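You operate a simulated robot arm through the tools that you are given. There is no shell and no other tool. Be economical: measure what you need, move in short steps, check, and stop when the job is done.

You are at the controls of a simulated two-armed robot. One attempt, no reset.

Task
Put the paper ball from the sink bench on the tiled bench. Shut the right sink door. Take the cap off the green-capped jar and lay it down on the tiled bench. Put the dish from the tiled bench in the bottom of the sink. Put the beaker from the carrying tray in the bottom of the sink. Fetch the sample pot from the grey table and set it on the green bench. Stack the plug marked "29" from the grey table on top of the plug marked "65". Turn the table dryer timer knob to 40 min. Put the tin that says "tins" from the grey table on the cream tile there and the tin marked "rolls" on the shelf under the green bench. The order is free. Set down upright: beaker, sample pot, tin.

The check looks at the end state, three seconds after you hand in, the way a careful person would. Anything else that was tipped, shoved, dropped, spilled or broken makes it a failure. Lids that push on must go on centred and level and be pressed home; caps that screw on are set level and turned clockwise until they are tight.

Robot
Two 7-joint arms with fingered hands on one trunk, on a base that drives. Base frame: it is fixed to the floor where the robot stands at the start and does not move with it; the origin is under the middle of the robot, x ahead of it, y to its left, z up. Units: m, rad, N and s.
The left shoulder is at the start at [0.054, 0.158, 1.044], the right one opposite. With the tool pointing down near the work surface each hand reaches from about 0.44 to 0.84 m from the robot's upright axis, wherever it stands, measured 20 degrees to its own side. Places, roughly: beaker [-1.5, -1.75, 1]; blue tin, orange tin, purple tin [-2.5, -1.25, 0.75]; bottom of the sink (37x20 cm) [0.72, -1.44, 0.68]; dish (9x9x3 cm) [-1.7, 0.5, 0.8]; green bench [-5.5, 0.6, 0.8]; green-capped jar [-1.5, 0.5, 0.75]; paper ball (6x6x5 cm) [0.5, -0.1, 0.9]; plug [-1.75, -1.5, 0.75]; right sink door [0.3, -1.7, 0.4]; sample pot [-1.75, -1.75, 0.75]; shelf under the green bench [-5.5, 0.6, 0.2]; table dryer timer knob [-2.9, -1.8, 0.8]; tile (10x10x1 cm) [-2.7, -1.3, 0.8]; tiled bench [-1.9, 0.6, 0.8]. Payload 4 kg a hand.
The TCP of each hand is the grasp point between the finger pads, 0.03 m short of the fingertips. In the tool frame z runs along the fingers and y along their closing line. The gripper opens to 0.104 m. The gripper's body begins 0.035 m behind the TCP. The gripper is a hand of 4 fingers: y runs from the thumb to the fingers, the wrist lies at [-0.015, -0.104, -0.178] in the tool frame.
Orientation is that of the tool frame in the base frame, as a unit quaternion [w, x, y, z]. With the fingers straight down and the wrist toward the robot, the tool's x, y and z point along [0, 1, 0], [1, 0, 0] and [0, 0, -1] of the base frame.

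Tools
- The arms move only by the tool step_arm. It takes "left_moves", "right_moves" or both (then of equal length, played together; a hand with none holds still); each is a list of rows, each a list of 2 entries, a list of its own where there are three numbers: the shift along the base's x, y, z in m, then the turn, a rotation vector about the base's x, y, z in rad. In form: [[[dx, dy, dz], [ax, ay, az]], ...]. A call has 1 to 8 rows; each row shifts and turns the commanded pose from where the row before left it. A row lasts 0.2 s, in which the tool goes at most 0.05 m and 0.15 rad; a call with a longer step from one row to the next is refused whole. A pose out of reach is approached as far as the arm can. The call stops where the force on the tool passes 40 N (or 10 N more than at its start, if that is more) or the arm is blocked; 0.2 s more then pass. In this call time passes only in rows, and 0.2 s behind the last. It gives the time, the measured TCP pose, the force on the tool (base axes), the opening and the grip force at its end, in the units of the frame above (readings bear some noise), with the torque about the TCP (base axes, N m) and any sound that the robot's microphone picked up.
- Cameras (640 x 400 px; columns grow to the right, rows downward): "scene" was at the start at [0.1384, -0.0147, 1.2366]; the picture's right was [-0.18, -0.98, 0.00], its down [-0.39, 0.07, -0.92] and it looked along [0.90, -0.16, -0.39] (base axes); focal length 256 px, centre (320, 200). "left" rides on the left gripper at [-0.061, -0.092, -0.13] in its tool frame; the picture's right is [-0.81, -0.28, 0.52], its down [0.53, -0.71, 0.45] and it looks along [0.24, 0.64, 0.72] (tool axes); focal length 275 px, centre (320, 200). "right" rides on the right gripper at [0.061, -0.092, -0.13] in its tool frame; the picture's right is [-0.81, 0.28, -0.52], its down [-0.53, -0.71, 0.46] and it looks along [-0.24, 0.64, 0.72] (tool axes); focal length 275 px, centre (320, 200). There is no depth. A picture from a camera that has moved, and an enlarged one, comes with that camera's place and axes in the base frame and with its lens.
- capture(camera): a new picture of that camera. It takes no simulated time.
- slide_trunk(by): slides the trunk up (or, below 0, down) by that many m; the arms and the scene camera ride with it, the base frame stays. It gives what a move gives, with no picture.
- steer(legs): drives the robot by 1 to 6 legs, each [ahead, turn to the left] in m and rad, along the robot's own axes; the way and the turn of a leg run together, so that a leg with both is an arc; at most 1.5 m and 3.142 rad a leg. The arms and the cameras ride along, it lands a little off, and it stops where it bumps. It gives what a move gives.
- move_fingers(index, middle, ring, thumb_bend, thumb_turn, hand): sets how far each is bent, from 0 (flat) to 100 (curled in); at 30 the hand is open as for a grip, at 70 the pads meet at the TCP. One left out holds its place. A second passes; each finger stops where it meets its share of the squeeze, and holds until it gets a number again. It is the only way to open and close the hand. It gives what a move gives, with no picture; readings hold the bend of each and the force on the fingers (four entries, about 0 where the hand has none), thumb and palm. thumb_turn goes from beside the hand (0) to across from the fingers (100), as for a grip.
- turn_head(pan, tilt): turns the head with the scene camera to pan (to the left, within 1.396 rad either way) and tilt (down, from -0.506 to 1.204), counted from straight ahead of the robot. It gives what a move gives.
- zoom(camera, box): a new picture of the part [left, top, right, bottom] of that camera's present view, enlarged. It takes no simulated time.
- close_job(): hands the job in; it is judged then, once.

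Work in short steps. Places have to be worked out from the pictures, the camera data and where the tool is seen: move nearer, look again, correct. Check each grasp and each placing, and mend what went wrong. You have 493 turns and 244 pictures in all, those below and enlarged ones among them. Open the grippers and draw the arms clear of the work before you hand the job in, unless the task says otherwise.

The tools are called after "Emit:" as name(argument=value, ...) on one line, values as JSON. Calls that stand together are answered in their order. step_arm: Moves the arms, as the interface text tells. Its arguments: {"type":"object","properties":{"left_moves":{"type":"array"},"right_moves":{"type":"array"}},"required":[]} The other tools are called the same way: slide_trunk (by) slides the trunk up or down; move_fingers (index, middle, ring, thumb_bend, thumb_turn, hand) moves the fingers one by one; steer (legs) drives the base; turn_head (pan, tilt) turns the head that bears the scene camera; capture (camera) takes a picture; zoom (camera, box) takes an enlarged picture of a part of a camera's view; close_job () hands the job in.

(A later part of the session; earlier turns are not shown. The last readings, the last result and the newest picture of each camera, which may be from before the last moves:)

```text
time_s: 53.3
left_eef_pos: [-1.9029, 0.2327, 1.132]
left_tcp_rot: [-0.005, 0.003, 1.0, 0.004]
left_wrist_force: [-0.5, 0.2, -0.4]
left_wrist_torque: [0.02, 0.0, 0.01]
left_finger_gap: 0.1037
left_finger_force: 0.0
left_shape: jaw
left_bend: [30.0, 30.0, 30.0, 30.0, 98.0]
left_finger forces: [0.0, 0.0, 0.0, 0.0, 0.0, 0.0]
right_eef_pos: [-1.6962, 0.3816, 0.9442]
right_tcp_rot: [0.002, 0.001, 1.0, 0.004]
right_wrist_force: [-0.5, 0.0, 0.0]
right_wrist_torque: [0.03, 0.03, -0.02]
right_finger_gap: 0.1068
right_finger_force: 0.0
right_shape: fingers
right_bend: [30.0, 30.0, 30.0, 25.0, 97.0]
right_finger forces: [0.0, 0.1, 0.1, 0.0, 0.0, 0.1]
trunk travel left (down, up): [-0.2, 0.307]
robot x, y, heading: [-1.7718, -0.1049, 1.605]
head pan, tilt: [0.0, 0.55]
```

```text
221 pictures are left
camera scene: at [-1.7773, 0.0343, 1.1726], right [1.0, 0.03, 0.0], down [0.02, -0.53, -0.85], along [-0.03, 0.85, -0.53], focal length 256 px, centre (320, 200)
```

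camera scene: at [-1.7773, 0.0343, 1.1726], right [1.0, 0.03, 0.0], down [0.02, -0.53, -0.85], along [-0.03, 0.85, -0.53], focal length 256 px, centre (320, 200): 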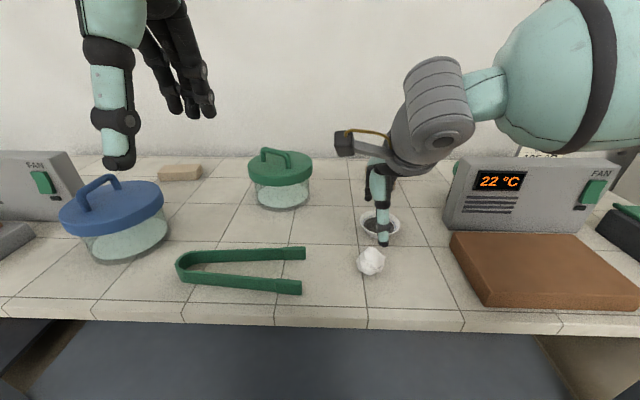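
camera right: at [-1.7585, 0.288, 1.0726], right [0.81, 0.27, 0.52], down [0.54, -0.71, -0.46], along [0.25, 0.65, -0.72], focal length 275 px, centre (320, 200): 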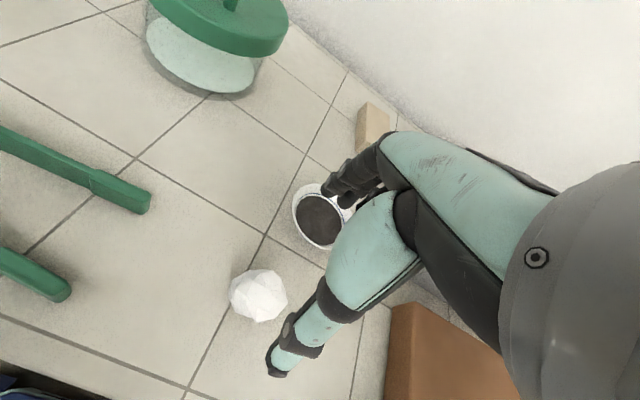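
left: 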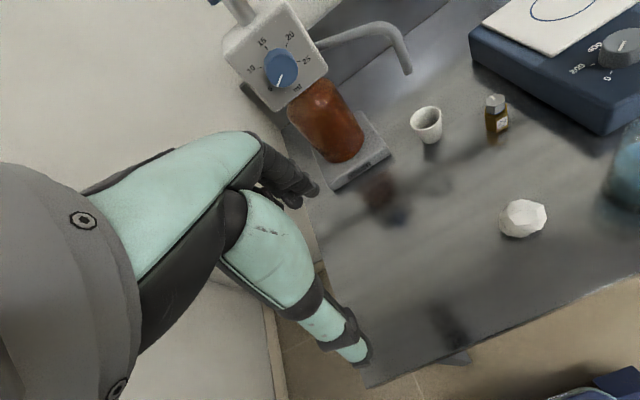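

The ball rests at [-1.694, 0.385]. Both cameras put the dish at about [-1.66, 0.493], rim near 0.825. I yaw the right hand 0.5 so the thumb stays off the ball, open wider, and hover over the dish.

Emit:
move_fingers(hand="right", index=20, middle=20, ring=20, thumb_bend=20)

Emit:
step_arm(right_moves=[[[0.009, 0.028, 0], [0, 0, 0.125]], [[0.009, 0.028, 0], [0, 0, 0.125]], [[0.009, 0.028, 0], [0, 0, 0.125]], [[0.009, 0.028, -0.01], [0, 0, 0.125]]])

Emit:
capture(camera="right")

Emit:
zoom(camera="scene", box=[280, 150, 480, 300])

```text
time_s: 54.3
left_eef_pos: [-1.9028, 0.2328, 1.1315]
left_tcp_rot: [-0.006, 0.003, 1.0, 0.004]
left_wrist_force: [0.6, -0.3, -0.7]
left_wrist_torque: [0.0, 0.0, 0.02]
left_finger_gap: 0.104
left_finger_force: 0.1
left_shape: jaw
left_bend: [30.0, 30.0, 30.0, 30.0, 98.0]
left_finger forces: [0.1, 0.1, 0.0, 0.1, 0.1, 0.0]
right_eef_pos: [-1.696, 0.382, 0.9421]
right_tcp_rot: [0.002, 0.0, 1.0, 0.004]
right_wrist_force: [0.6, 0.8, 0.2]
right_wrist_torque: [0.0, 0.02, 0.0]
right_finger_gap: 0.1252
right_finger_force: 0.1
right_shape: fingers
right_bend: [20.0, 20.0, 20.0, 20.0, 97.0]
right_finger forces: [0.0, 0.0, 0.1, 0.1, 0.1, 0.1]
trunk travel left (down, up): [-0.2, 0.307]
robot x, y, heading: [-1.7733, -0.0964, 1.604]
head pan, tilt: [0.0, 0.55]
```

```text
time_s: 55.3
left_eef_pos: [-1.9023, 0.2358, 1.1311]
left_tcp_rot: [-0.006, 0.002, 1.0, 0.003]
left_wrist_force: [-0.8, 0.4, -0.1]
left_wrist_torque: [-0.07, 0.02, 0.01]
left_finger_gap: 0.1039
left_finger_force: 0.1
left_shape: jaw
left_bend: [30.0, 30.0, 30.0, 30.0, 98.0]
left_finger forces: [0.1, 0.1, 0.0, 0.0, 0.1, 0.0]
right_eef_pos: [-1.6602, 0.4947, 0.9316]
right_tcp_rot: [0.0, -0.247, 0.969, 0.003]
right_wrist_force: [-0.5, -0.5, -0.1]
right_wrist_torque: [-0.01, 0.0, 0.03]
right_finger_gap: 0.1253
right_finger_force: 0.1
right_shape: fingers
right_bend: [20.0, 20.0, 20.0, 20.0, 97.0]
right_finger forces: [0.1, 0.0, 0.1, 0.0, 0.0, 0.0]
trunk travel left (down, up): [-0.2, 0.307]
robot x, y, heading: [-1.7726, -0.1041, 1.602]
head pan, tilt: [0.0, 0.55]
```

```text
220 pictures are left
camera right: at [-1.6711, 0.3836, 1.0616], right [0.58, 0.63, 0.52], down [0.81, -0.37, -0.46], along [-0.1, 0.69, -0.72], focal length 275 px, centre (320, 200)
```

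right: 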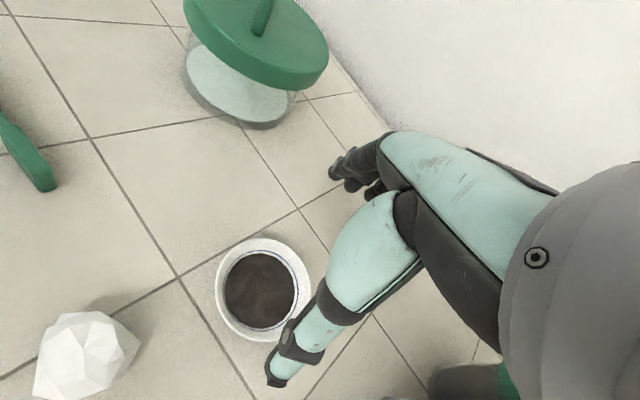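

```text
2.67 times, centred on (380, 225) of scene
camera zoom: at [-1.7765, 0.0364, 1.1723], right [1.0, 0.03, 0.0], down [0.02, -0.53, -0.84], along [-0.03, 0.84, -0.54], focal length 682 px, centre (160, 133)
```

zoom: 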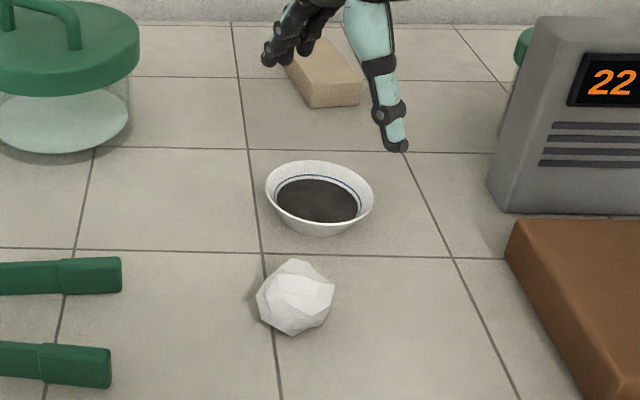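

All views agree: dish centre [-1.661, 0.490]. I go straight down around it.

Emit:
step_arm(right_moves=[[[-0.001, -0.005, -0.03], [0, 0, 0]], [[0, 0, -0.035], [0, 0, 0]], [[0, 0, -0.033], [0, 0, 0]]])

Emit:
capture(camera="right")

Emit:
zoom(camera="scene", box=[280, 150, 480, 300])

```text
time_s: 56.1
left_eef_pos: [-1.903, 0.2335, 1.1323]
left_tcp_rot: [-0.007, 0.002, 1.0, 0.003]
left_wrist_force: [0.2, -0.2, -1.1]
left_wrist_torque: [-0.01, 0.01, -0.02]
left_finger_gap: 0.104
left_finger_force: 0.1
left_shape: jaw
left_bend: [30.0, 30.0, 30.0, 30.0, 98.0]
left_finger forces: [0.0, 0.0, 0.0, 0.1, 0.1, 0.1]
right_eef_pos: [-1.6641, 0.4885, 0.8343]
right_tcp_rot: [0.0, -0.248, 0.969, 0.004]
right_wrist_force: [0.7, 0.0, -0.3]
right_wrist_torque: [-0.02, 0.0, 0.01]
right_finger_gap: 0.1251
right_finger_force: 0.0
right_shape: fingers
right_bend: [20.0, 20.0, 20.0, 20.0, 97.0]
right_finger forces: [0.0, 0.0, 0.0, 0.0, 0.1, 0.1]
trunk travel left (down, up): [-0.2, 0.307]
robot x, y, heading: [-1.772, -0.1044, 1.606]
head pan, tilt: [0.0, 0.55]
```

```text
218 pictures are left
camera right: at [-1.674, 0.3774, 0.9631], right [0.58, 0.63, 0.52], down [0.81, -0.37, -0.46], along [-0.1, 0.69, -0.72], focal length 275 px, centre (320, 200)
```

right: 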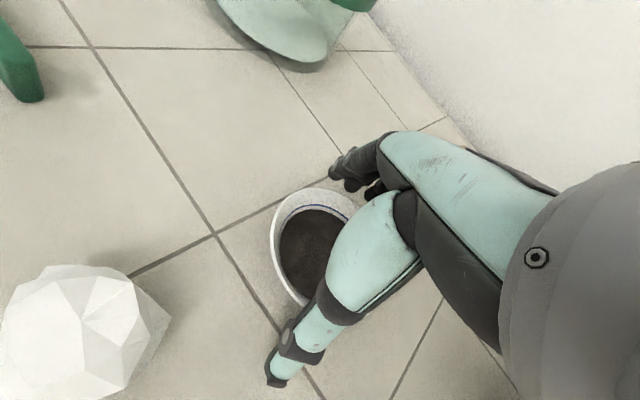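

```text
2.67 times, centred on (380, 225) of scene
camera zoom: at [-1.7769, 0.0355, 1.1725], right [1.0, 0.03, 0.0], down [0.02, -0.53, -0.85], along [-0.03, 0.84, -0.53], focal length 682 px, centre (160, 133)
```

zoom: 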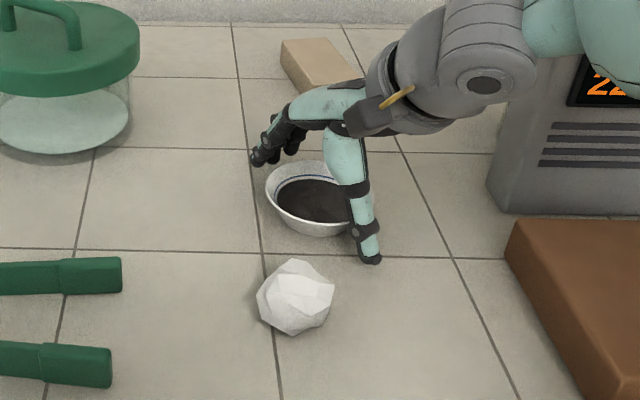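

Thumb and fingers straddle the rim. I close in two stages.

Emit:
move_fingers(hand="right", index=34, middle=34, ring=34, thumb_bend=34)

Emit:
move_fingers(hand="right", index=45, middle=45, ring=45, thumb_bend=45)

Emit:
capture(camera="right")

Emit:
zoom(camera="scene", box=[280, 150, 480, 300])

```text
time_s: 57.1
left_eef_pos: [-1.9032, 0.2338, 1.1317]
left_tcp_rot: [-0.005, 0.003, 1.0, 0.004]
left_wrist_force: [0.9, -0.2, -0.2]
left_wrist_torque: [0.0, -0.02, 0.0]
left_finger_gap: 0.1038
left_finger_force: 0.1
left_shape: jaw
left_bend: [30.0, 30.0, 30.0, 30.0, 98.0]
left_finger forces: [0.1, 0.0, 0.1, 0.0, 0.1, 0.0]
right_eef_pos: [-1.6647, 0.4897, 0.8348]
right_tcp_rot: [0.0, -0.247, 0.969, 0.005]
right_wrist_force: [0.2, 0.1, -0.6]
right_wrist_torque: [0.02, 0.0, 0.02]
right_finger_gap: 0.0939
right_finger_force: 0.0
right_shape: fingers
right_bend: [34.0, 34.0, 34.0, 34.0, 97.0]
right_finger forces: [0.0, 0.0, 0.1, 0.1, 0.0, 0.1]
trunk travel left (down, up): [-0.2, 0.307]
robot x, y, heading: [-1.7739, -0.0997, 1.603]
head pan, tilt: [0.0, 0.55]
```

```text
time_s: 58.1
left_eef_pos: [-1.9029, 0.2338, 1.1323]
left_tcp_rot: [-0.007, 0.003, 1.0, 0.003]
left_wrist_force: [-0.8, 0.3, 0.6]
left_wrist_torque: [0.0, 0.0, 0.01]
left_finger_gap: 0.1043
left_finger_force: 0.1
left_shape: jaw
left_bend: [30.0, 30.0, 30.0, 30.0, 98.0]
left_finger forces: [0.0, 0.1, 0.0, 0.0, 0.0, 0.0]
right_eef_pos: [-1.663, 0.4884, 0.8349]
right_tcp_rot: [0.0, -0.248, 0.969, 0.004]
right_wrist_force: [-0.1, 1.6, 1.8]
right_wrist_torque: [0.02, 0.01, -0.02]
right_finger_gap: 0.085
right_finger_force: 7.4
right_shape: fingers
right_bend: [37.0, 45.0, 45.0, 39.0, 97.0]
right_finger forces: [7.3, 0.2, 0.0, 0.1, 7.5, 0.0]
trunk travel left (down, up): [-0.2, 0.307]
robot x, y, heading: [-1.7732, -0.0986, 1.603]
head pan, tilt: [0.0, 0.55]
```

```text
216 pictures are left
camera right: at [-1.6742, 0.3771, 0.964], right [0.58, 0.63, 0.52], down [0.81, -0.37, -0.46], along [-0.1, 0.69, -0.72], focal length 275 px, centre (320, 200)
```

right: 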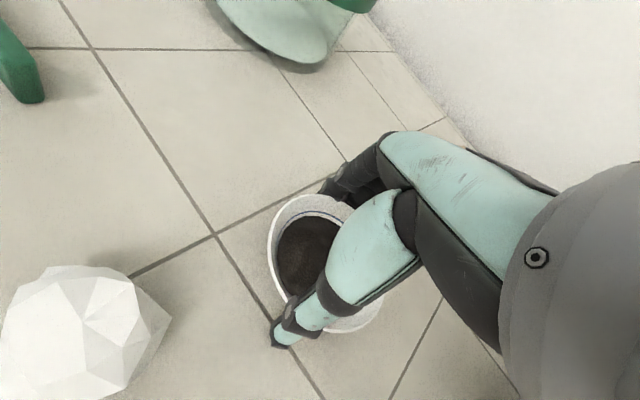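

```text
2.67 times, centred on (380, 225) of scene
camera zoom: at [-1.7771, 0.0349, 1.1726], right [1.0, 0.03, 0.0], down [0.02, -0.53, -0.85], along [-0.03, 0.85, -0.53], focal length 682 px, centre (160, 133)
```

zoom: 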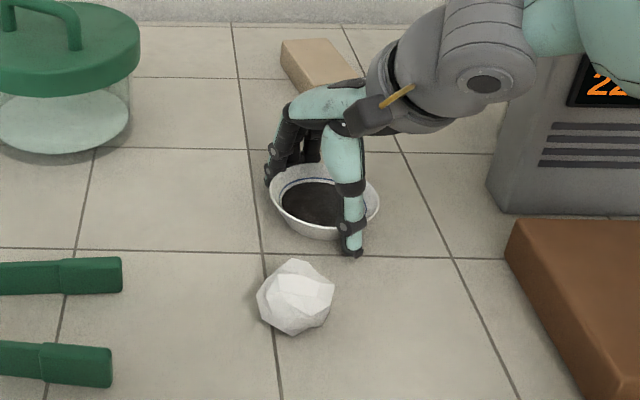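

Only index and thumb bear so far; middle and ring reached their commanded bend just short. I bend those two further for a stable hold.

Emit:
move_fingers(hand="right", middle=58, ring=58)

Emit:
zoom(camera="scene", box=[320, 180, 440, 270])

```text
time_s: 59.1
left_eef_pos: [-1.9029, 0.2334, 1.1317]
left_tcp_rot: [-0.005, 0.003, 1.0, 0.004]
left_wrist_force: [-1.1, 0.0, -0.3]
left_wrist_torque: [0.0, -0.03, 0.0]
left_finger_gap: 0.1037
left_finger_force: 0.1
left_shape: jaw
left_bend: [30.0, 30.0, 30.0, 30.0, 98.0]
left_finger forces: [0.1, 0.1, 0.0, 0.0, 0.0, 0.0]
right_eef_pos: [-1.665, 0.489, 0.8359]
right_tcp_rot: [0.001, -0.248, 0.969, 0.005]
right_wrist_force: [-1.7, 2.1, 7.1]
right_wrist_torque: [0.3, 0.1, 0.06]
right_finger_gap: 0.085
right_finger_force: 15.9
right_shape: fingers
right_bend: [40.0, 52.0, 52.0, 37.0, 96.0]
right_finger forces: [3.7, 9.6, 5.0, 0.1, 11.9, 0.0]
trunk travel left (down, up): [-0.2, 0.307]
robot x, y, heading: [-1.7773, -0.1012, 1.605]
head pan, tilt: [0.0, 0.55]
```

```text
4.44 times, centred on (380, 225) of scene
camera zoom: at [-1.7774, 0.0347, 1.1726], right [1.0, 0.03, 0.0], down [0.02, -0.53, -0.85], along [-0.03, 0.85, -0.53], focal length 1137 px, centre (53, 89)
```

zoom: 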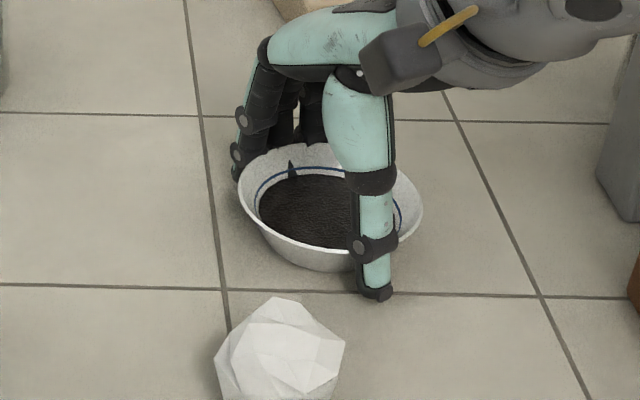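

All three fingers and the thumb now bear. I lift just 3 cm to check that it comes level.

Emit:
step_arm(right_moves=[[[0, 0, 0.01], [0, 0, 0]], [[0, 0, 0.02], [0, 0, 0]]])

Emit:
zoom(camera="scene", box=[320, 170, 440, 260])

Emit:
capture(camera="right")

```text
time_s: 59.7
left_eef_pos: [-1.9026, 0.2328, 1.1306]
left_tcp_rot: [-0.006, 0.003, 1.0, 0.003]
left_wrist_force: [-0.5, 0.0, -0.2]
left_wrist_torque: [0.02, -0.01, 0.0]
left_finger_gap: 0.1041
left_finger_force: 0.0
left_shape: jaw
left_bend: [30.0, 30.0, 30.0, 30.0, 98.0]
left_finger forces: [0.0, 0.1, 0.1, 0.1, 0.0, 0.1]
right_eef_pos: [-1.6636, 0.4881, 0.8651]
right_tcp_rot: [0.0, -0.248, 0.969, 0.004]
right_wrist_force: [0.0, 0.3, -1.2]
right_wrist_torque: [0.01, 0.01, 0.02]
right_finger_gap: 0.085
right_finger_force: 12.4
right_shape: fingers
right_bend: [41.0, 53.0, 52.0, 37.0, 96.0]
right_finger forces: [3.2, 4.1, 4.5, 0.0, 12.4, 0.1]
trunk travel left (down, up): [-0.2, 0.307]
robot x, y, heading: [-1.7732, -0.0999, 1.603]
head pan, tilt: [0.0, 0.55]
```

```text
4.44 times, centred on (380, 215) of scene
camera zoom: at [-1.7773, 0.0344, 1.1726], right [1.0, 0.03, 0.0], down [0.02, -0.53, -0.85], along [-0.03, 0.85, -0.53], focal length 1137 px, centre (53, 133)
```

zoom: 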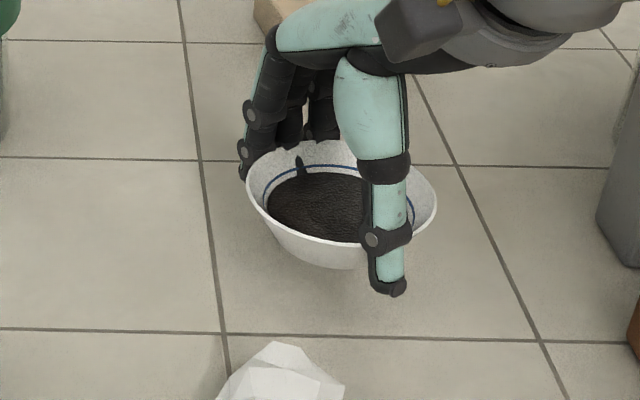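

```text
212 pictures are left
camera right: at [-1.6737, 0.3766, 0.9951], right [0.58, 0.63, 0.52], down [0.81, -0.37, -0.46], along [-0.1, 0.69, -0.72], focal length 275 px, centre (320, 200)
```

right: 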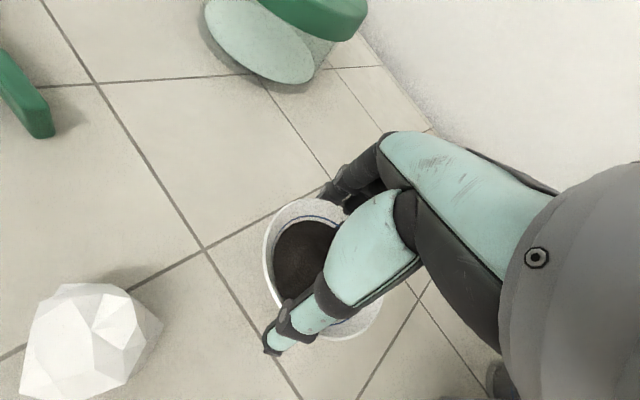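

Dish is held and nearly level. I raise it and carry it to the right-front, out of the way, while the left hand goes above the green lid.

Emit:
step_arm(right_moves=[[[0.01, -0.01, 0.04], [0, -0.02, 0]], [[0.015, -0.01, 0.04], [0, -0.02, 0]], [[0.015, -0.01, 0.04], [0, -0.02, 0]], [[0.02, -0.02, 0.03], [0, 0, 0]], [[0.02, -0.02, 0.02], [0, 0, 0]], [[0.02, -0.02, 0], [0, 0, 0]], [[0.02, -0.02, 0], [0, 0, 0]]], left_moves=[[[0, 0.045, 0], [0, 0, 0]], [[0, 0.045, 0], [0, 0, 0]], [[0, 0.045, 0], [0, 0, 0]], [[0, 0.045, 0], [0, 0, 0]], [[0, 0.045, -0.01], [0, 0, 0]], [[0, 0.045, -0.02], [0, 0, 0]], [[0, 0.045, -0.02], [0, 0, 0]]])

Emit:
capture(camera="left")

Emit:
capture(camera="scene")

```text
time_s: 61.3
left_eef_pos: [-1.9009, 0.5495, 1.0839]
left_tcp_rot: [-0.008, 0.002, 1.0, 0.003]
left_wrist_force: [0.4, 0.3, -0.2]
left_wrist_torque: [-0.02, -0.01, 0.02]
left_finger_gap: 0.1042
left_finger_force: 0.0
left_shape: jaw
left_bend: [30.0, 30.0, 30.0, 30.0, 98.0]
left_finger forces: [0.0, 0.0, 0.0, 0.0, 0.0, 0.0]
right_eef_pos: [-1.5428, 0.3782, 1.0328]
right_tcp_rot: [0.029, -0.248, 0.968, -0.003]
right_wrist_force: [0.1, -0.1, -1.0]
right_wrist_torque: [-0.04, 0.01, -0.04]
right_finger_gap: 0.0848
right_finger_force: 12.3
right_shape: fingers
right_bend: [41.0, 53.0, 52.0, 37.0, 96.0]
right_finger forces: [3.3, 4.2, 4.5, 0.0, 12.3, 0.1]
trunk travel left (down, up): [-0.2, 0.307]
robot x, y, heading: [-1.7741, -0.1011, 1.601]
head pan, tilt: [0.0, 0.55]
```

```text
211 pictures are left
camera left: at [-1.8392, 0.4561, 1.2129], right [0.8, -0.28, -0.53], down [-0.54, -0.71, -0.45], along [-0.25, 0.65, -0.72], focal length 275 px, centre (320, 200)
```

left: 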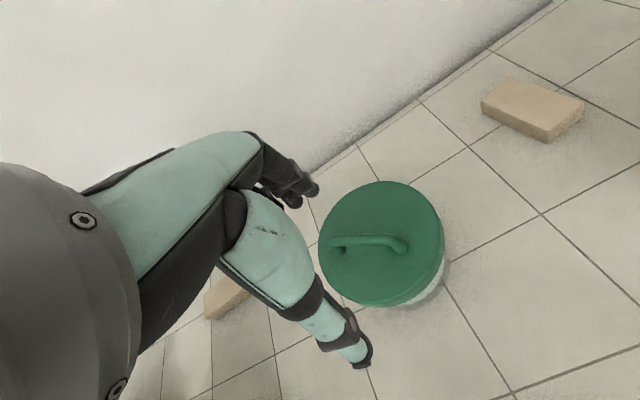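

```text
210 pictures are left
camera scene: at [-1.7757, 0.0355, 1.1725], right [1.0, 0.03, 0.0], down [0.02, -0.53, -0.85], along [-0.03, 0.84, -0.53], focal length 256 px, centre (320, 200)
```

scene: 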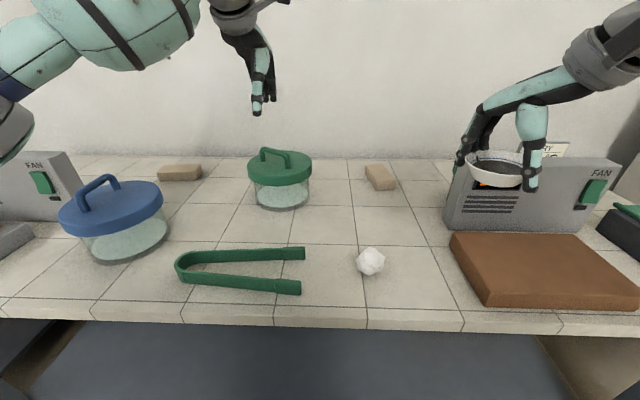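

Triangulating the lid's bar: from about [-1.939, 0.639] to [-1.868, 0.583], z≈0.94. I yaw the left hand about -0.64 so its closing line crosses the bar and hover above.

Emit:
step_arm(left_moves=[[[0, 0.0125, 0], [0, 0, -0.128]], [[0, 0.0125, 0], [0, 0, -0.128]], [[0, 0.0125, -0.01], [0, 0, -0.128]], [[0, 0.0125, -0.02], [0, 0, -0.128]], [[0, 0.0125, -0.02], [0, 0, -0.128]]])

Emit:
capture(camera="left")

Emit:
zoom(camera="scene", box=[200, 80, 360, 220])

```text
time_s: 62.5
left_eef_pos: [-1.9043, 0.5674, 1.0158]
left_tcp_rot: [-0.003, 0.248, 0.969, 0.006]
left_wrist_force: [-1.0, 0.3, 1.3]
left_wrist_torque: [-0.03, -0.06, -0.04]
left_finger_gap: 0.104
left_finger_force: 0.1
left_shape: jaw
left_bend: [30.0, 30.0, 30.0, 30.0, 98.0]
left_finger forces: [0.1, 0.0, 0.0, 0.1, 0.0, 0.0]
left hand out of reach, approached as far as the arm can: row 4, 5
right_eef_pos: [-1.5455, 0.3809, 1.0331]
right_tcp_rot: [0.031, -0.247, 0.968, -0.004]
right_wrist_force: [-0.8, 0.7, -0.7]
right_wrist_torque: [-0.02, -0.05, -0.02]
right_finger_gap: 0.0849
right_finger_force: 12.1
right_shape: fingers
right_bend: [41.0, 53.0, 52.0, 37.0, 96.0]
right_finger forces: [3.3, 4.2, 4.6, 0.0, 12.3, 0.1]
trunk travel left (down, up): [-0.2, 0.307]
robot x, y, heading: [-1.7735, -0.1046, 1.603]
head pan, tilt: [0.0, 0.55]
```

```text
209 pictures are left
camera left: at [-1.8946, 0.4557, 1.1443], right [0.58, -0.63, -0.53], down [-0.81, -0.36, -0.46], along [0.09, 0.69, -0.72], focal length 275 px, centre (320, 200)
```

left: 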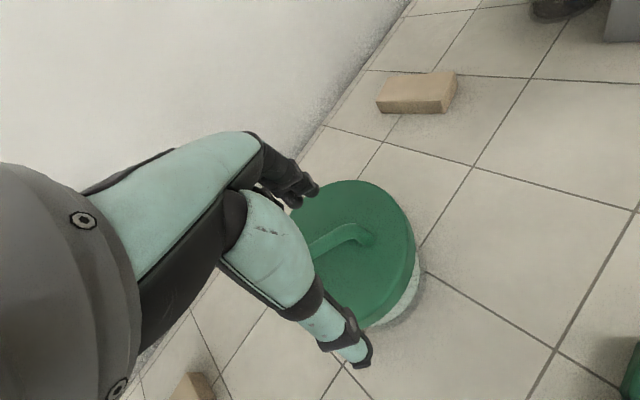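

```text
2.86 times, centred on (280, 150) of scene
camera zoom: at [-1.7803, 0.0367, 1.1722], right [1.0, 0.03, 0.0], down [0.02, -0.54, -0.84], along [-0.03, 0.84, -0.54], focal length 731 px, centre (434, 343)
```

zoom: 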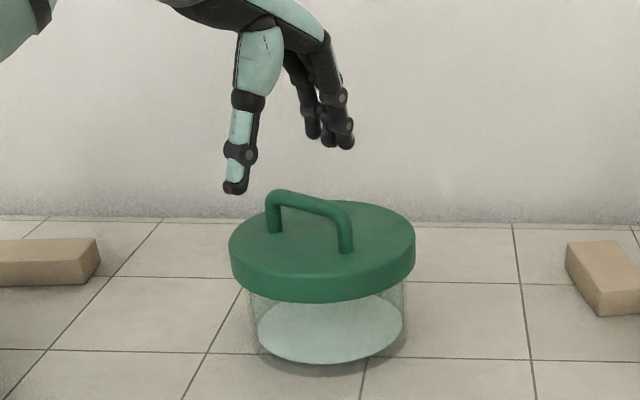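

The arm hits a limit with this yaw. I back off the yaw by 0.15 and push forward to see how far it gets.

Emit:
step_arm(left_moves=[[[0, 0.0, 0], [0, 0, 0.1]], [[0, 0.02, 0], [0, 0, 0.0]], [[0, 0.02, 0], [0, 0, 0]]])

```text
time_s: 63.3
left_eef_pos: [-1.899, 0.6076, 1.0166]
left_tcp_rot: [-0.005, 0.208, 0.978, 0.005]
left_wrist_force: [1.0, -0.9, -0.1]
left_wrist_torque: [0.0, -0.02, 0.02]
left_finger_gap: 0.1037
left_finger_force: 0.0
left_shape: jaw
left_bend: [30.0, 30.0, 30.0, 30.0, 98.0]
left_finger forces: [0.1, 0.0, 0.0, 0.0, 0.1, 0.1]
right_eef_pos: [-1.5424, 0.3781, 1.0327]
right_tcp_rot: [0.03, -0.247, 0.968, -0.003]
right_wrist_force: [0.2, 0.7, -1.3]
right_wrist_torque: [-0.03, 0.01, 0.0]
right_finger_gap: 0.0849
right_finger_force: 11.9
right_shape: fingers
right_bend: [41.0, 53.0, 52.0, 37.0, 96.0]
right_finger forces: [3.3, 4.2, 4.5, 0.0, 12.3, 0.0]
trunk travel left (down, up): [-0.2, 0.307]
robot x, y, heading: [-1.7763, -0.103, 1.602]
head pan, tilt: [0.0, 0.55]
```

That worked: TCP at [-1.899, 0.608] with yaw about -0.42, within 15° of square to the bar. I look again before descending.

Emit:
capture(camera="left")

Emit:
zoom(camera="scene", box=[200, 80, 360, 220])

```text
207 pictures are left
camera left: at [-1.8806, 0.4963, 1.1455], right [0.62, -0.57, -0.53], down [-0.78, -0.43, -0.45], along [0.03, 0.7, -0.72], focal length 275 px, centre (320, 200)
```

left: 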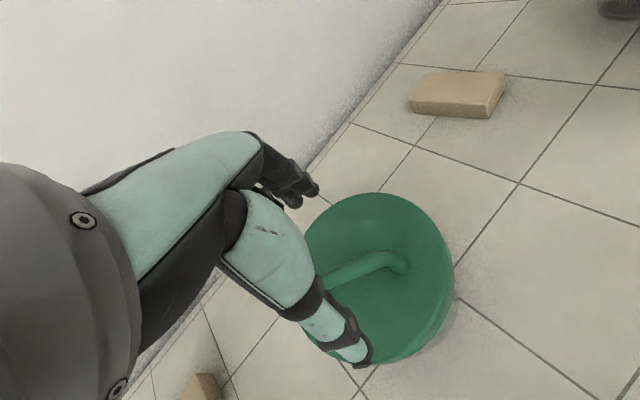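

```text
2.86 times, centred on (280, 150) of scene
camera zoom: at [-1.7764, 0.0352, 1.1725], right [1.0, 0.03, 0.0], down [0.02, -0.53, -0.85], along [-0.03, 0.84, -0.53], focal length 731 px, centre (434, 343)
```

zoom: 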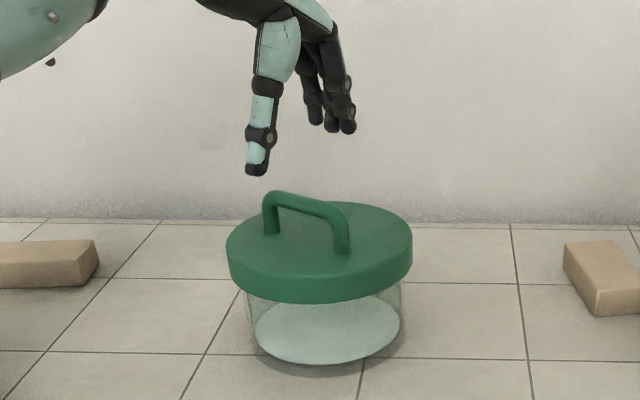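

Bar middle is about [-1.907, 0.616], top z≈0.943, lid top ≈0.90. I descend to TCP z≈0.938 and close.

Emit:
step_arm(left_moves=[[[-0.008, 0.008, -0.02], [0, 0, 0]], [[0, 0, -0.03], [0, 0, 0]], [[0, 0, -0.027], [0, 0, 0]]])

Emit:
zoom(camera="scene", box=[200, 80, 360, 220])

```text
time_s: 64.1
left_eef_pos: [-1.9085, 0.6139, 0.9383]
left_tcp_rot: [-0.005, 0.207, 0.978, 0.004]
left_wrist_force: [-0.6, 1.2, 0.7]
left_wrist_torque: [0.0, -0.01, -0.01]
left_finger_gap: 0.1036
left_finger_force: 0.0
left_shape: jaw
left_bend: [30.0, 30.0, 30.0, 30.0, 98.0]
left_finger forces: [0.1, 0.0, 0.0, 0.1, 0.0, 0.1]
right_eef_pos: [-1.5425, 0.3801, 1.0317]
right_tcp_rot: [0.03, -0.247, 0.969, -0.003]
right_wrist_force: [0.0, 0.1, -1.3]
right_wrist_torque: [0.0, 0.01, -0.01]
right_finger_gap: 0.0849
right_finger_force: 12.0
right_shape: fingers
right_bend: [41.0, 53.0, 52.0, 37.0, 96.0]
right_finger forces: [3.3, 4.1, 4.5, 0.0, 12.3, 0.1]
trunk travel left (down, up): [-0.2, 0.307]
robot x, y, heading: [-1.7681, -0.1006, 1.6]
head pan, tilt: [0.0, 0.55]
```

```text
2.86 times, centred on (280, 150) of scene
camera zoom: at [-1.7773, 0.0357, 1.1725], right [1.0, 0.03, 0.0], down [0.02, -0.53, -0.85], along [-0.03, 0.84, -0.53], focal length 731 px, centre (434, 343)
```

zoom: 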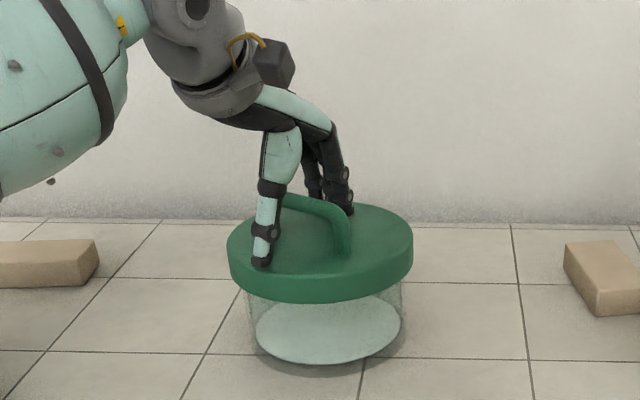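

Thumb in front and fingers behind the bar. I close the left hand.

Emit:
move_fingers(hand="left", index=68, middle=68, ring=68, thumb_bend=68)

Emit:
step_arm(left_moves=[[[0, 0, 0.01], [0, 0, 0]], [[0, 0, 0.01], [0, 0, 0]]])

Emit:
zoom(camera="scene", box=[200, 80, 360, 220])

```text
time_s: 65.1
left_eef_pos: [-1.909, 0.6135, 0.9384]
left_tcp_rot: [-0.005, 0.208, 0.978, 0.004]
left_wrist_force: [0.3, 0.0, 0.1]
left_wrist_torque: [0.0, 0.0, -0.05]
left_finger_gap: 0.0066
left_finger_force: 0.0
left_shape: fingers
left_bend: [68.0, 68.0, 68.0, 68.0, 98.0]
left_finger forces: [0.1, 0.1, 0.1, 0.0, 0.0, 0.0]
right_eef_pos: [-1.5432, 0.3784, 1.0332]
right_tcp_rot: [0.029, -0.247, 0.969, -0.003]
right_wrist_force: [-0.3, -0.5, 0.5]
right_wrist_torque: [0.02, -0.01, 0.0]
right_finger_gap: 0.0851
right_finger_force: 12.0
right_shape: fingers
right_bend: [41.0, 53.0, 52.0, 37.0, 96.0]
right_finger forces: [3.2, 4.2, 4.6, 0.0, 12.2, 0.0]
trunk travel left (down, up): [-0.2, 0.307]
robot x, y, heading: [-1.7726, -0.0985, 1.606]
head pan, tilt: [0.0, 0.55]
```

```text
time_s: 65.7
left_eef_pos: [-1.9079, 0.6148, 0.9585]
left_tcp_rot: [-0.004, 0.206, 0.978, 0.003]
left_wrist_force: [0.8, 0.2, -1.2]
left_wrist_torque: [-0.01, -0.06, -0.04]
left_finger_gap: 0.0065
left_finger_force: 1.3
left_shape: fingers
left_bend: [68.0, 68.0, 67.0, 68.0, 98.0]
left_finger forces: [0.5, 0.0, 1.3, 0.0, 0.3, 0.0]
right_eef_pos: [-1.5428, 0.3789, 1.0327]
right_tcp_rot: [0.029, -0.247, 0.969, -0.003]
right_wrist_force: [-0.5, -0.8, -1.2]
right_wrist_torque: [0.03, 0.0, -0.02]
right_finger_gap: 0.0849
right_finger_force: 12.2
right_shape: fingers
right_bend: [41.0, 53.0, 52.0, 37.0, 96.0]
right_finger forces: [3.3, 4.2, 4.5, 0.0, 12.2, 0.0]
trunk travel left (down, up): [-0.2, 0.307]
robot x, y, heading: [-1.7695, -0.1, 1.602]
head pan, tilt: [0.0, 0.55]
```

```text
2.86 times, centred on (280, 150) of scene
camera zoom: at [-1.7769, 0.0356, 1.1725], right [1.0, 0.03, 0.0], down [0.02, -0.53, -0.85], along [-0.03, 0.84, -0.53], focal length 731 px, centre (434, 343)
```

zoom: 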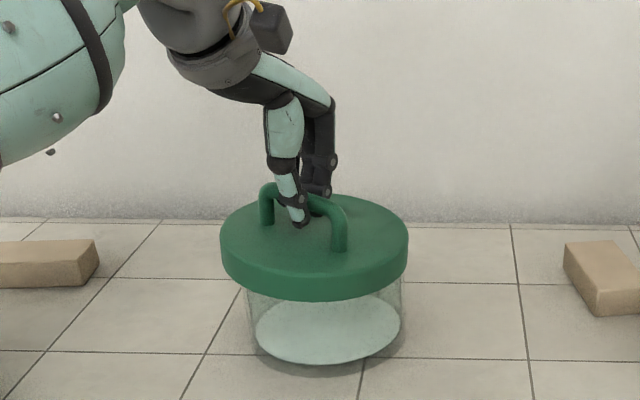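

The lid is coming free with the fingers hooked round the bar but loose. I tighten the fingers.

Emit:
move_fingers(hand="left", index=90, middle=90, ring=90, thumb_bend=90)

Emit:
zoom(camera="scene", box=[200, 80, 360, 220])

Emit:
capture(camera="left")

```text
time_s: 66.7
left_eef_pos: [-1.9095, 0.6141, 0.9585]
left_tcp_rot: [-0.004, 0.207, 0.978, 0.004]
left_wrist_force: [0.3, -0.2, -0.9]
left_wrist_torque: [-0.01, 0.01, 0.0]
left_finger_gap: 0.0
left_finger_force: 0.6
left_shape: fingers
left_bend: [84.0, 90.0, 90.0, 82.0, 96.0]
left_finger forces: [0.0, 0.7, 1.1, 0.0, 0.0, 0.0]
right_eef_pos: [-1.5436, 0.3789, 1.0317]
right_tcp_rot: [0.03, -0.247, 0.968, -0.004]
right_wrist_force: [-0.8, -0.1, -0.5]
right_wrist_torque: [0.01, 0.02, 0.02]
right_finger_gap: 0.085
right_finger_force: 12.5
right_shape: fingers
right_bend: [41.0, 53.0, 52.0, 37.0, 96.0]
right_finger forces: [3.2, 4.2, 4.5, 0.1, 12.3, 0.1]
trunk travel left (down, up): [-0.2, 0.307]
robot x, y, heading: [-1.7716, -0.0992, 1.604]
head pan, tilt: [0.0, 0.55]
```

```text
2.86 times, centred on (280, 150) of scene
camera zoom: at [-1.7772, 0.0355, 1.1725], right [1.0, 0.03, 0.0], down [0.02, -0.53, -0.85], along [-0.03, 0.84, -0.53], focal length 731 px, centre (434, 343)
```

zoom: 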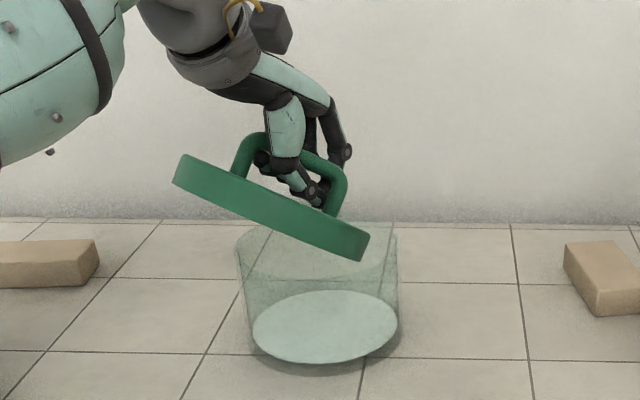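

```text
202 pictures are left
camera left: at [-1.8888, 0.5042, 1.0875], right [0.63, -0.57, -0.53], down [-0.78, -0.43, -0.45], along [0.03, 0.69, -0.72], focal length 275 px, centre (320, 200)
```

left: 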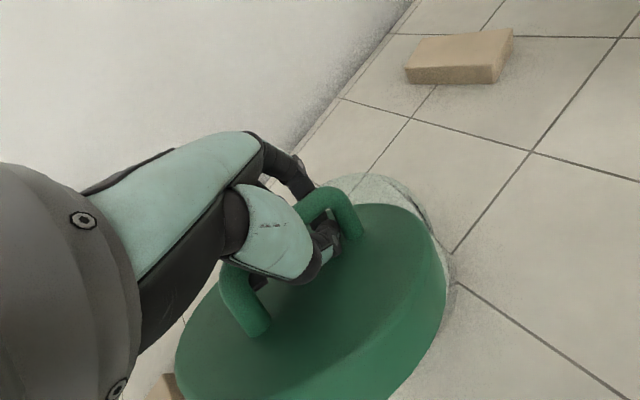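

The lid is free (no thread) and hangs caged by the fingers, tilted. I lift it straight up slowly.

Emit:
step_arm(left_moves=[[[0, 0, 0.015], [0, 0, 0]], [[0, 0, 0.02], [0, 0, 0]], [[0, 0, 0.025], [0, 0, 0]], [[0, 0, 0.025], [0, 0, 0]], [[0, 0, 0.025], [0, 0, 0]]])

Emit:
capture(camera="scene")

Emit:
capture(camera="left")

```text
time_s: 67.9
left_eef_pos: [-1.9085, 0.615, 1.0114]
left_tcp_rot: [-0.004, 0.207, 0.978, 0.004]
left_wrist_force: [-0.6, 0.5, -0.7]
left_wrist_torque: [0.01, -0.07, -0.01]
left_finger_gap: 0.0
left_finger_force: 0.6
left_shape: fingers
left_bend: [84.0, 90.0, 90.0, 82.0, 96.0]
left_finger forces: [0.1, 0.7, 0.9, 0.1, 0.0, 0.0]
left hand out of reach, approached as far as the arm can: row 3, 4, 5
right_eef_pos: [-1.5424, 0.3795, 1.0337]
right_tcp_rot: [0.03, -0.247, 0.969, -0.003]
right_wrist_force: [-0.3, -1.0, 0.2]
right_wrist_torque: [0.01, 0.0, 0.03]
right_finger_gap: 0.0849
right_finger_force: 12.9
right_shape: fingers
right_bend: [41.0, 53.0, 52.0, 37.0, 96.0]
right_finger forces: [3.3, 4.2, 4.5, 0.0, 12.3, 0.0]
trunk travel left (down, up): [-0.2, 0.307]
robot x, y, heading: [-1.7725, -0.1018, 1.599]
head pan, tilt: [0.0, 0.55]
```

```text
201 pictures are left
camera scene: at [-1.7769, 0.0353, 1.1725], right [1.0, 0.03, 0.0], down [0.02, -0.53, -0.85], along [-0.03, 0.84, -0.53], focal length 256 px, centre (320, 200)
```

scene: 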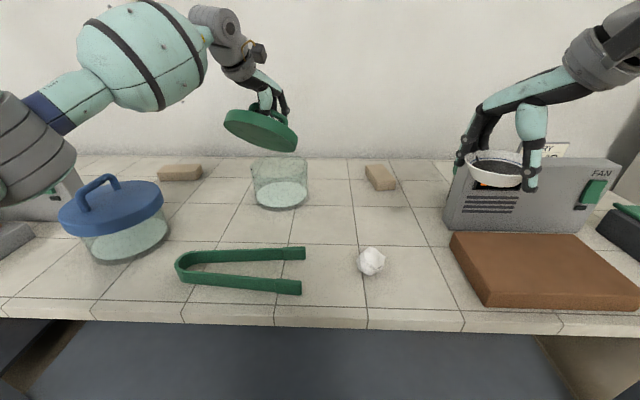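

```text
200 pictures are left
camera left: at [-1.8884, 0.5046, 1.1405], right [0.63, -0.57, -0.53], down [-0.78, -0.43, -0.45], along [0.03, 0.7, -0.72], focal length 275 px, centre (320, 200)
```

left: 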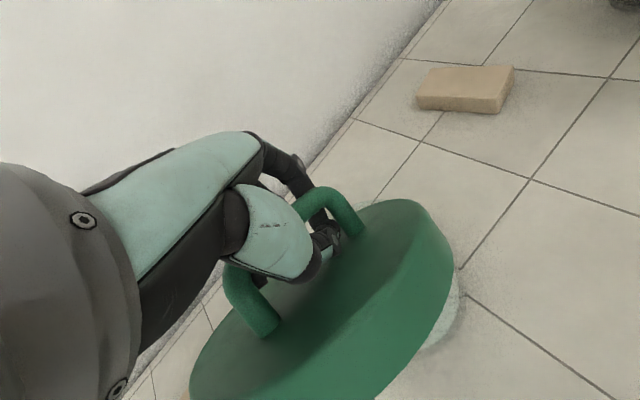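

Lid is off but only just above the jar rim. I raise the trunk for clearance, then back slightly and turn the robot right so the lid swings over the free tiles between jar and dish spot.

Emit:
slide_trunk(by=0.09)

Emit:
steer(legs=[[-0.06, 0], [0, -0.25]])

Emit:
capture(camera="scene")

Emit:
capture(camera="left")

```text
time_s: 69.1
left_eef_pos: [-1.9088, 0.6154, 1.1001]
left_tcp_rot: [-0.005, 0.206, 0.978, 0.003]
left_wrist_force: [0.5, -0.4, -1.3]
left_wrist_torque: [0.02, -0.03, -0.04]
left_finger_gap: 0.0
left_finger_force: 0.6
left_shape: fingers
left_bend: [84.0, 90.0, 90.0, 82.0, 96.0]
left_finger forces: [0.0, 0.6, 0.8, 0.0, 0.1, 0.0]
right_eef_pos: [-1.5435, 0.3791, 1.1212]
right_tcp_rot: [0.03, -0.247, 0.968, -0.004]
right_wrist_force: [-0.3, -0.8, -0.8]
right_wrist_torque: [-0.04, 0.0, 0.0]
right_finger_gap: 0.0851
right_finger_force: 11.9
right_shape: fingers
right_bend: [41.0, 53.0, 52.0, 37.0, 96.0]
right_finger forces: [3.3, 4.2, 4.4, 0.1, 12.3, 0.0]
trunk travel left (down, up): [-0.29, 0.217]
robot x, y, heading: [-1.7745, -0.0997, 1.605]
head pan, tilt: [0.0, 0.55]
```

```text
time_s: 71.1
left_eef_pos: [-1.7216, 0.5667, 1.1007]
left_tcp_rot: [-0.005, 0.329, 0.944, 0.004]
left_wrist_force: [0.5, 0.0, -0.9]
left_wrist_torque: [-0.01, -0.06, -0.04]
left_finger_gap: 0.0002
left_finger_force: 0.5
left_shape: fingers
left_bend: [84.0, 90.0, 90.0, 82.0, 96.0]
left_finger forces: [0.1, 0.9, 1.1, 0.1, 0.0, 0.0]
right_eef_pos: [-1.4266, 0.2454, 1.12]
right_tcp_rot: [0.028, -0.123, 0.992, -0.007]
right_wrist_force: [-0.4, 0.6, -1.1]
right_wrist_torque: [0.0, 0.03, -0.02]
right_finger_gap: 0.0848
right_finger_force: 12.1
right_shape: fingers
right_bend: [41.0, 53.0, 52.0, 37.0, 96.0]
right_finger forces: [3.3, 4.2, 4.6, 0.0, 12.1, 0.0]
trunk travel left (down, up): [-0.29, 0.217]
robot x, y, heading: [-1.7723, -0.1607, 1.355]
head pan, tilt: [0.0, 0.55]
```

```text
199 pictures are left
camera scene: at [-1.7426, -0.0263, 1.2617], right [0.98, -0.22, 0.0], down [-0.12, -0.52, -0.85], along [0.18, 0.83, -0.53], focal length 256 px, centre (320, 200)
```

scene: 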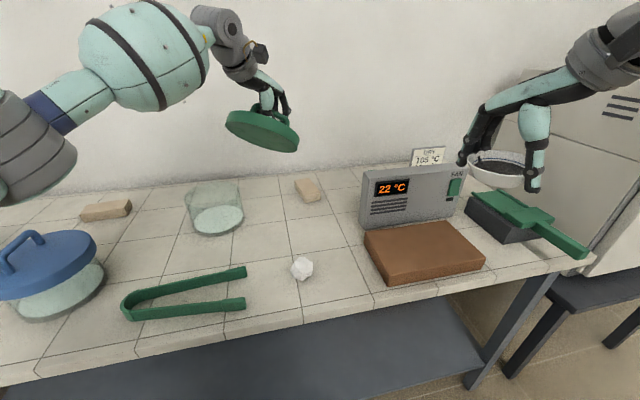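

```text
198 pictures are left
camera left: at [-1.7298, 0.4547, 1.2294], right [0.46, -0.71, -0.53], down [-0.86, -0.22, -0.45], along [0.21, 0.66, -0.72], focal length 275 px, centre (320, 200)
```

left: 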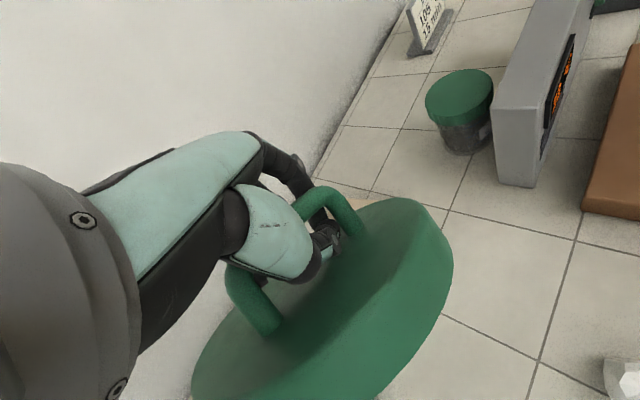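

Important: behind the right fan box stands a second jar with a green screw cap – that is the real "green-capped jar"; this one is another pot, so its lid must go back properly. I'll set the lid on the free tiles below for a better, level grip first.

Emit:
step_arm(left_moves=[[[0, 0, -0.04], [0, 0, 0]], [[0, 0, -0.04], [0, 0, 0]], [[0, 0, -0.04], [0, 0, 0]], [[0, 0, -0.04], [0, 0, 0]]])

Emit:
capture(camera="scene")

```text
time_s: 72.1
left_eef_pos: [-1.7291, 0.5523, 0.9484]
left_tcp_rot: [-0.004, 0.329, 0.944, 0.011]
left_wrist_force: [-0.8, -0.3, -1.8]
left_wrist_torque: [0.0, -0.01, 0.02]
left_finger_gap: 0.0001
left_finger_force: 1.3
left_shape: fingers
left_bend: [84.0, 90.0, 90.0, 82.0, 96.0]
left_finger forces: [0.2, 1.1, 1.0, 0.0, 0.0, 0.0]
right_eef_pos: [-1.4349, 0.2356, 1.1282]
right_tcp_rot: [0.031, -0.123, 0.992, -0.001]
right_wrist_force: [-0.3, -0.3, 0.1]
right_wrist_torque: [0.03, 0.01, 0.01]
right_finger_gap: 0.0847
right_finger_force: 12.1
right_shape: fingers
right_bend: [41.0, 53.0, 53.0, 37.0, 96.0]
right_finger forces: [3.3, 4.2, 4.5, 0.1, 12.1, 0.0]
trunk travel left (down, up): [-0.29, 0.217]
robot x, y, heading: [-1.7732, -0.1613, 1.351]
head pan, tilt: [0.0, 0.55]
```

```text
197 pictures are left
camera scene: at [-1.7437, -0.0252, 1.2616], right [0.98, -0.22, 0.0], down [-0.12, -0.52, -0.85], along [0.18, 0.82, -0.53], focal length 256 px, centre (320, 200)
```

scene: 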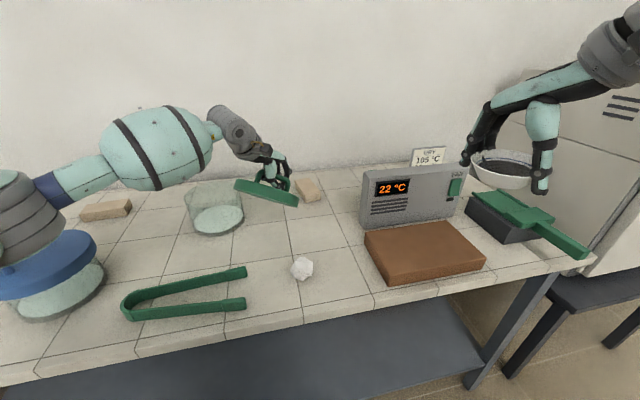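

Lid hangs just above the tiles, a bit near the jar. I lower it further while easing it right and toward me.

Emit:
step_arm(left_moves=[[[0.012, -0.008, -0.025], [0, 0, 0]], [[0.012, -0.007, -0.025], [0, 0, 0]], [[0, 0, -0.015], [0, 0, 0]], [[0, 0, -0.012], [0, 0, 0]]])

Emit:
zoom(camera="scene", box=[180, 120, 360, 260])

Emit:
capture(camera="left")

```text
time_s: 73.1
left_eef_pos: [-1.7042, 0.539, 0.8723]
left_tcp_rot: [-0.004, 0.329, 0.944, 0.012]
left_wrist_force: [0.0, -0.7, 0.0]
left_wrist_torque: [0.01, -0.08, 0.01]
left_finger_gap: 0.0
left_finger_force: 2.0
left_shape: fingers
left_bend: [85.0, 90.0, 90.0, 83.0, 96.0]
left_finger forces: [0.0, 1.9, 0.8, 0.0, 0.0, 0.0]
right_eef_pos: [-1.4349, 0.2354, 1.1273]
right_tcp_rot: [0.031, -0.123, 0.992, -0.002]
right_wrist_force: [0.5, 1.4, -1.1]
right_wrist_torque: [-0.01, 0.02, -0.02]
right_finger_gap: 0.0847
right_finger_force: 11.7
right_shape: fingers
right_bend: [41.0, 53.0, 53.0, 37.0, 96.0]
right_finger forces: [3.2, 4.2, 4.5, 0.0, 12.1, 0.0]
trunk travel left (down, up): [-0.29, 0.217]
robot x, y, heading: [-1.7748, -0.1603, 1.353]
head pan, tilt: [0.0, 0.55]
```

```text
2.86 times, centred on (270, 190) of scene
camera zoom: at [-1.7434, -0.0257, 1.2617], right [0.98, -0.22, 0.0], down [-0.12, -0.52, -0.85], along [0.18, 0.83, -0.53], focal length 731 px, centre (463, 229)
```

zoom: 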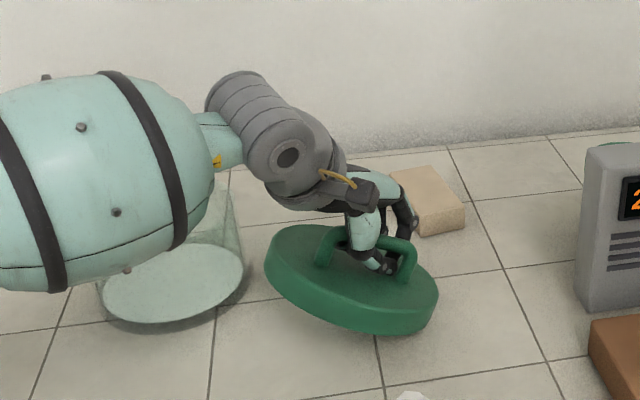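

```text
195 pictures are left
camera left: at [-1.7126, 0.4262, 1.0002], right [0.46, -0.71, -0.54], down [-0.86, -0.22, -0.46], along [0.21, 0.67, -0.71], focal length 275 px, centre (320, 200)
```

left: 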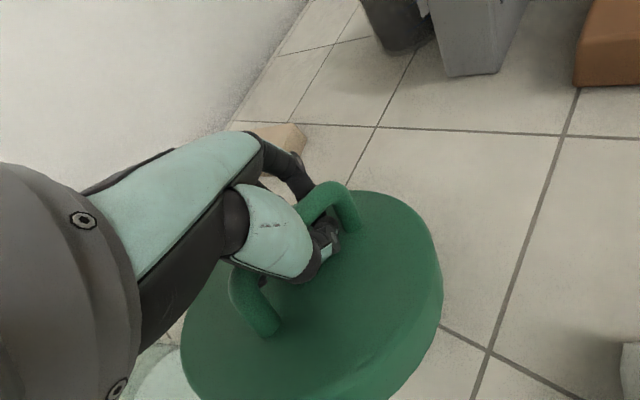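

The lid's near/right edge is down, the left edge still slightly raised. I lower the last centimetre.

Emit:
step_arm(left_moves=[[[0, 0, -0.008], [0, 0, 0]], [[0, 0, -0.006], [0, 0, 0]]])

Emit:
zoom(camera="scene", box=[180, 120, 360, 260])

```text
time_s: 73.7
left_eef_pos: [-1.7037, 0.5393, 0.8598]
left_tcp_rot: [-0.004, 0.329, 0.944, 0.012]
left_wrist_force: [0.0, -2.0, 3.5]
left_wrist_torque: [0.17, -0.29, -0.06]
left_finger_gap: 0.0
left_finger_force: 3.1
left_shape: fingers
left_bend: [87.0, 90.0, 90.0, 87.0, 96.0]
left_finger forces: [0.0, 1.8, 0.6, 0.1, 2.9, 0.1]
right_eef_pos: [-1.4341, 0.2333, 1.1282]
right_tcp_rot: [0.031, -0.123, 0.992, 0.0]
right_wrist_force: [-0.9, -0.6, -0.6]
right_wrist_torque: [0.01, 0.02, -0.04]
right_finger_gap: 0.0844
right_finger_force: 11.5
right_shape: fingers
right_bend: [41.0, 53.0, 53.0, 37.0, 96.0]
right_finger forces: [3.2, 4.3, 4.5, 0.1, 12.1, 0.0]
trunk travel left (down, up): [-0.29, 0.217]
robot x, y, heading: [-1.7716, -0.1616, 1.351]
head pan, tilt: [0.0, 0.55]
```

```text
2.86 times, centred on (270, 190) of scene
camera zoom: at [-1.7437, -0.0266, 1.2618], right [0.98, -0.22, 0.0], down [-0.12, -0.52, -0.85], along [0.18, 0.83, -0.53], focal length 731 px, centre (463, 229)
```

zoom: 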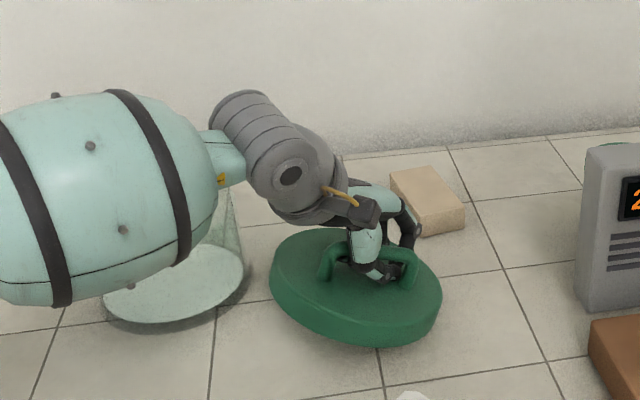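

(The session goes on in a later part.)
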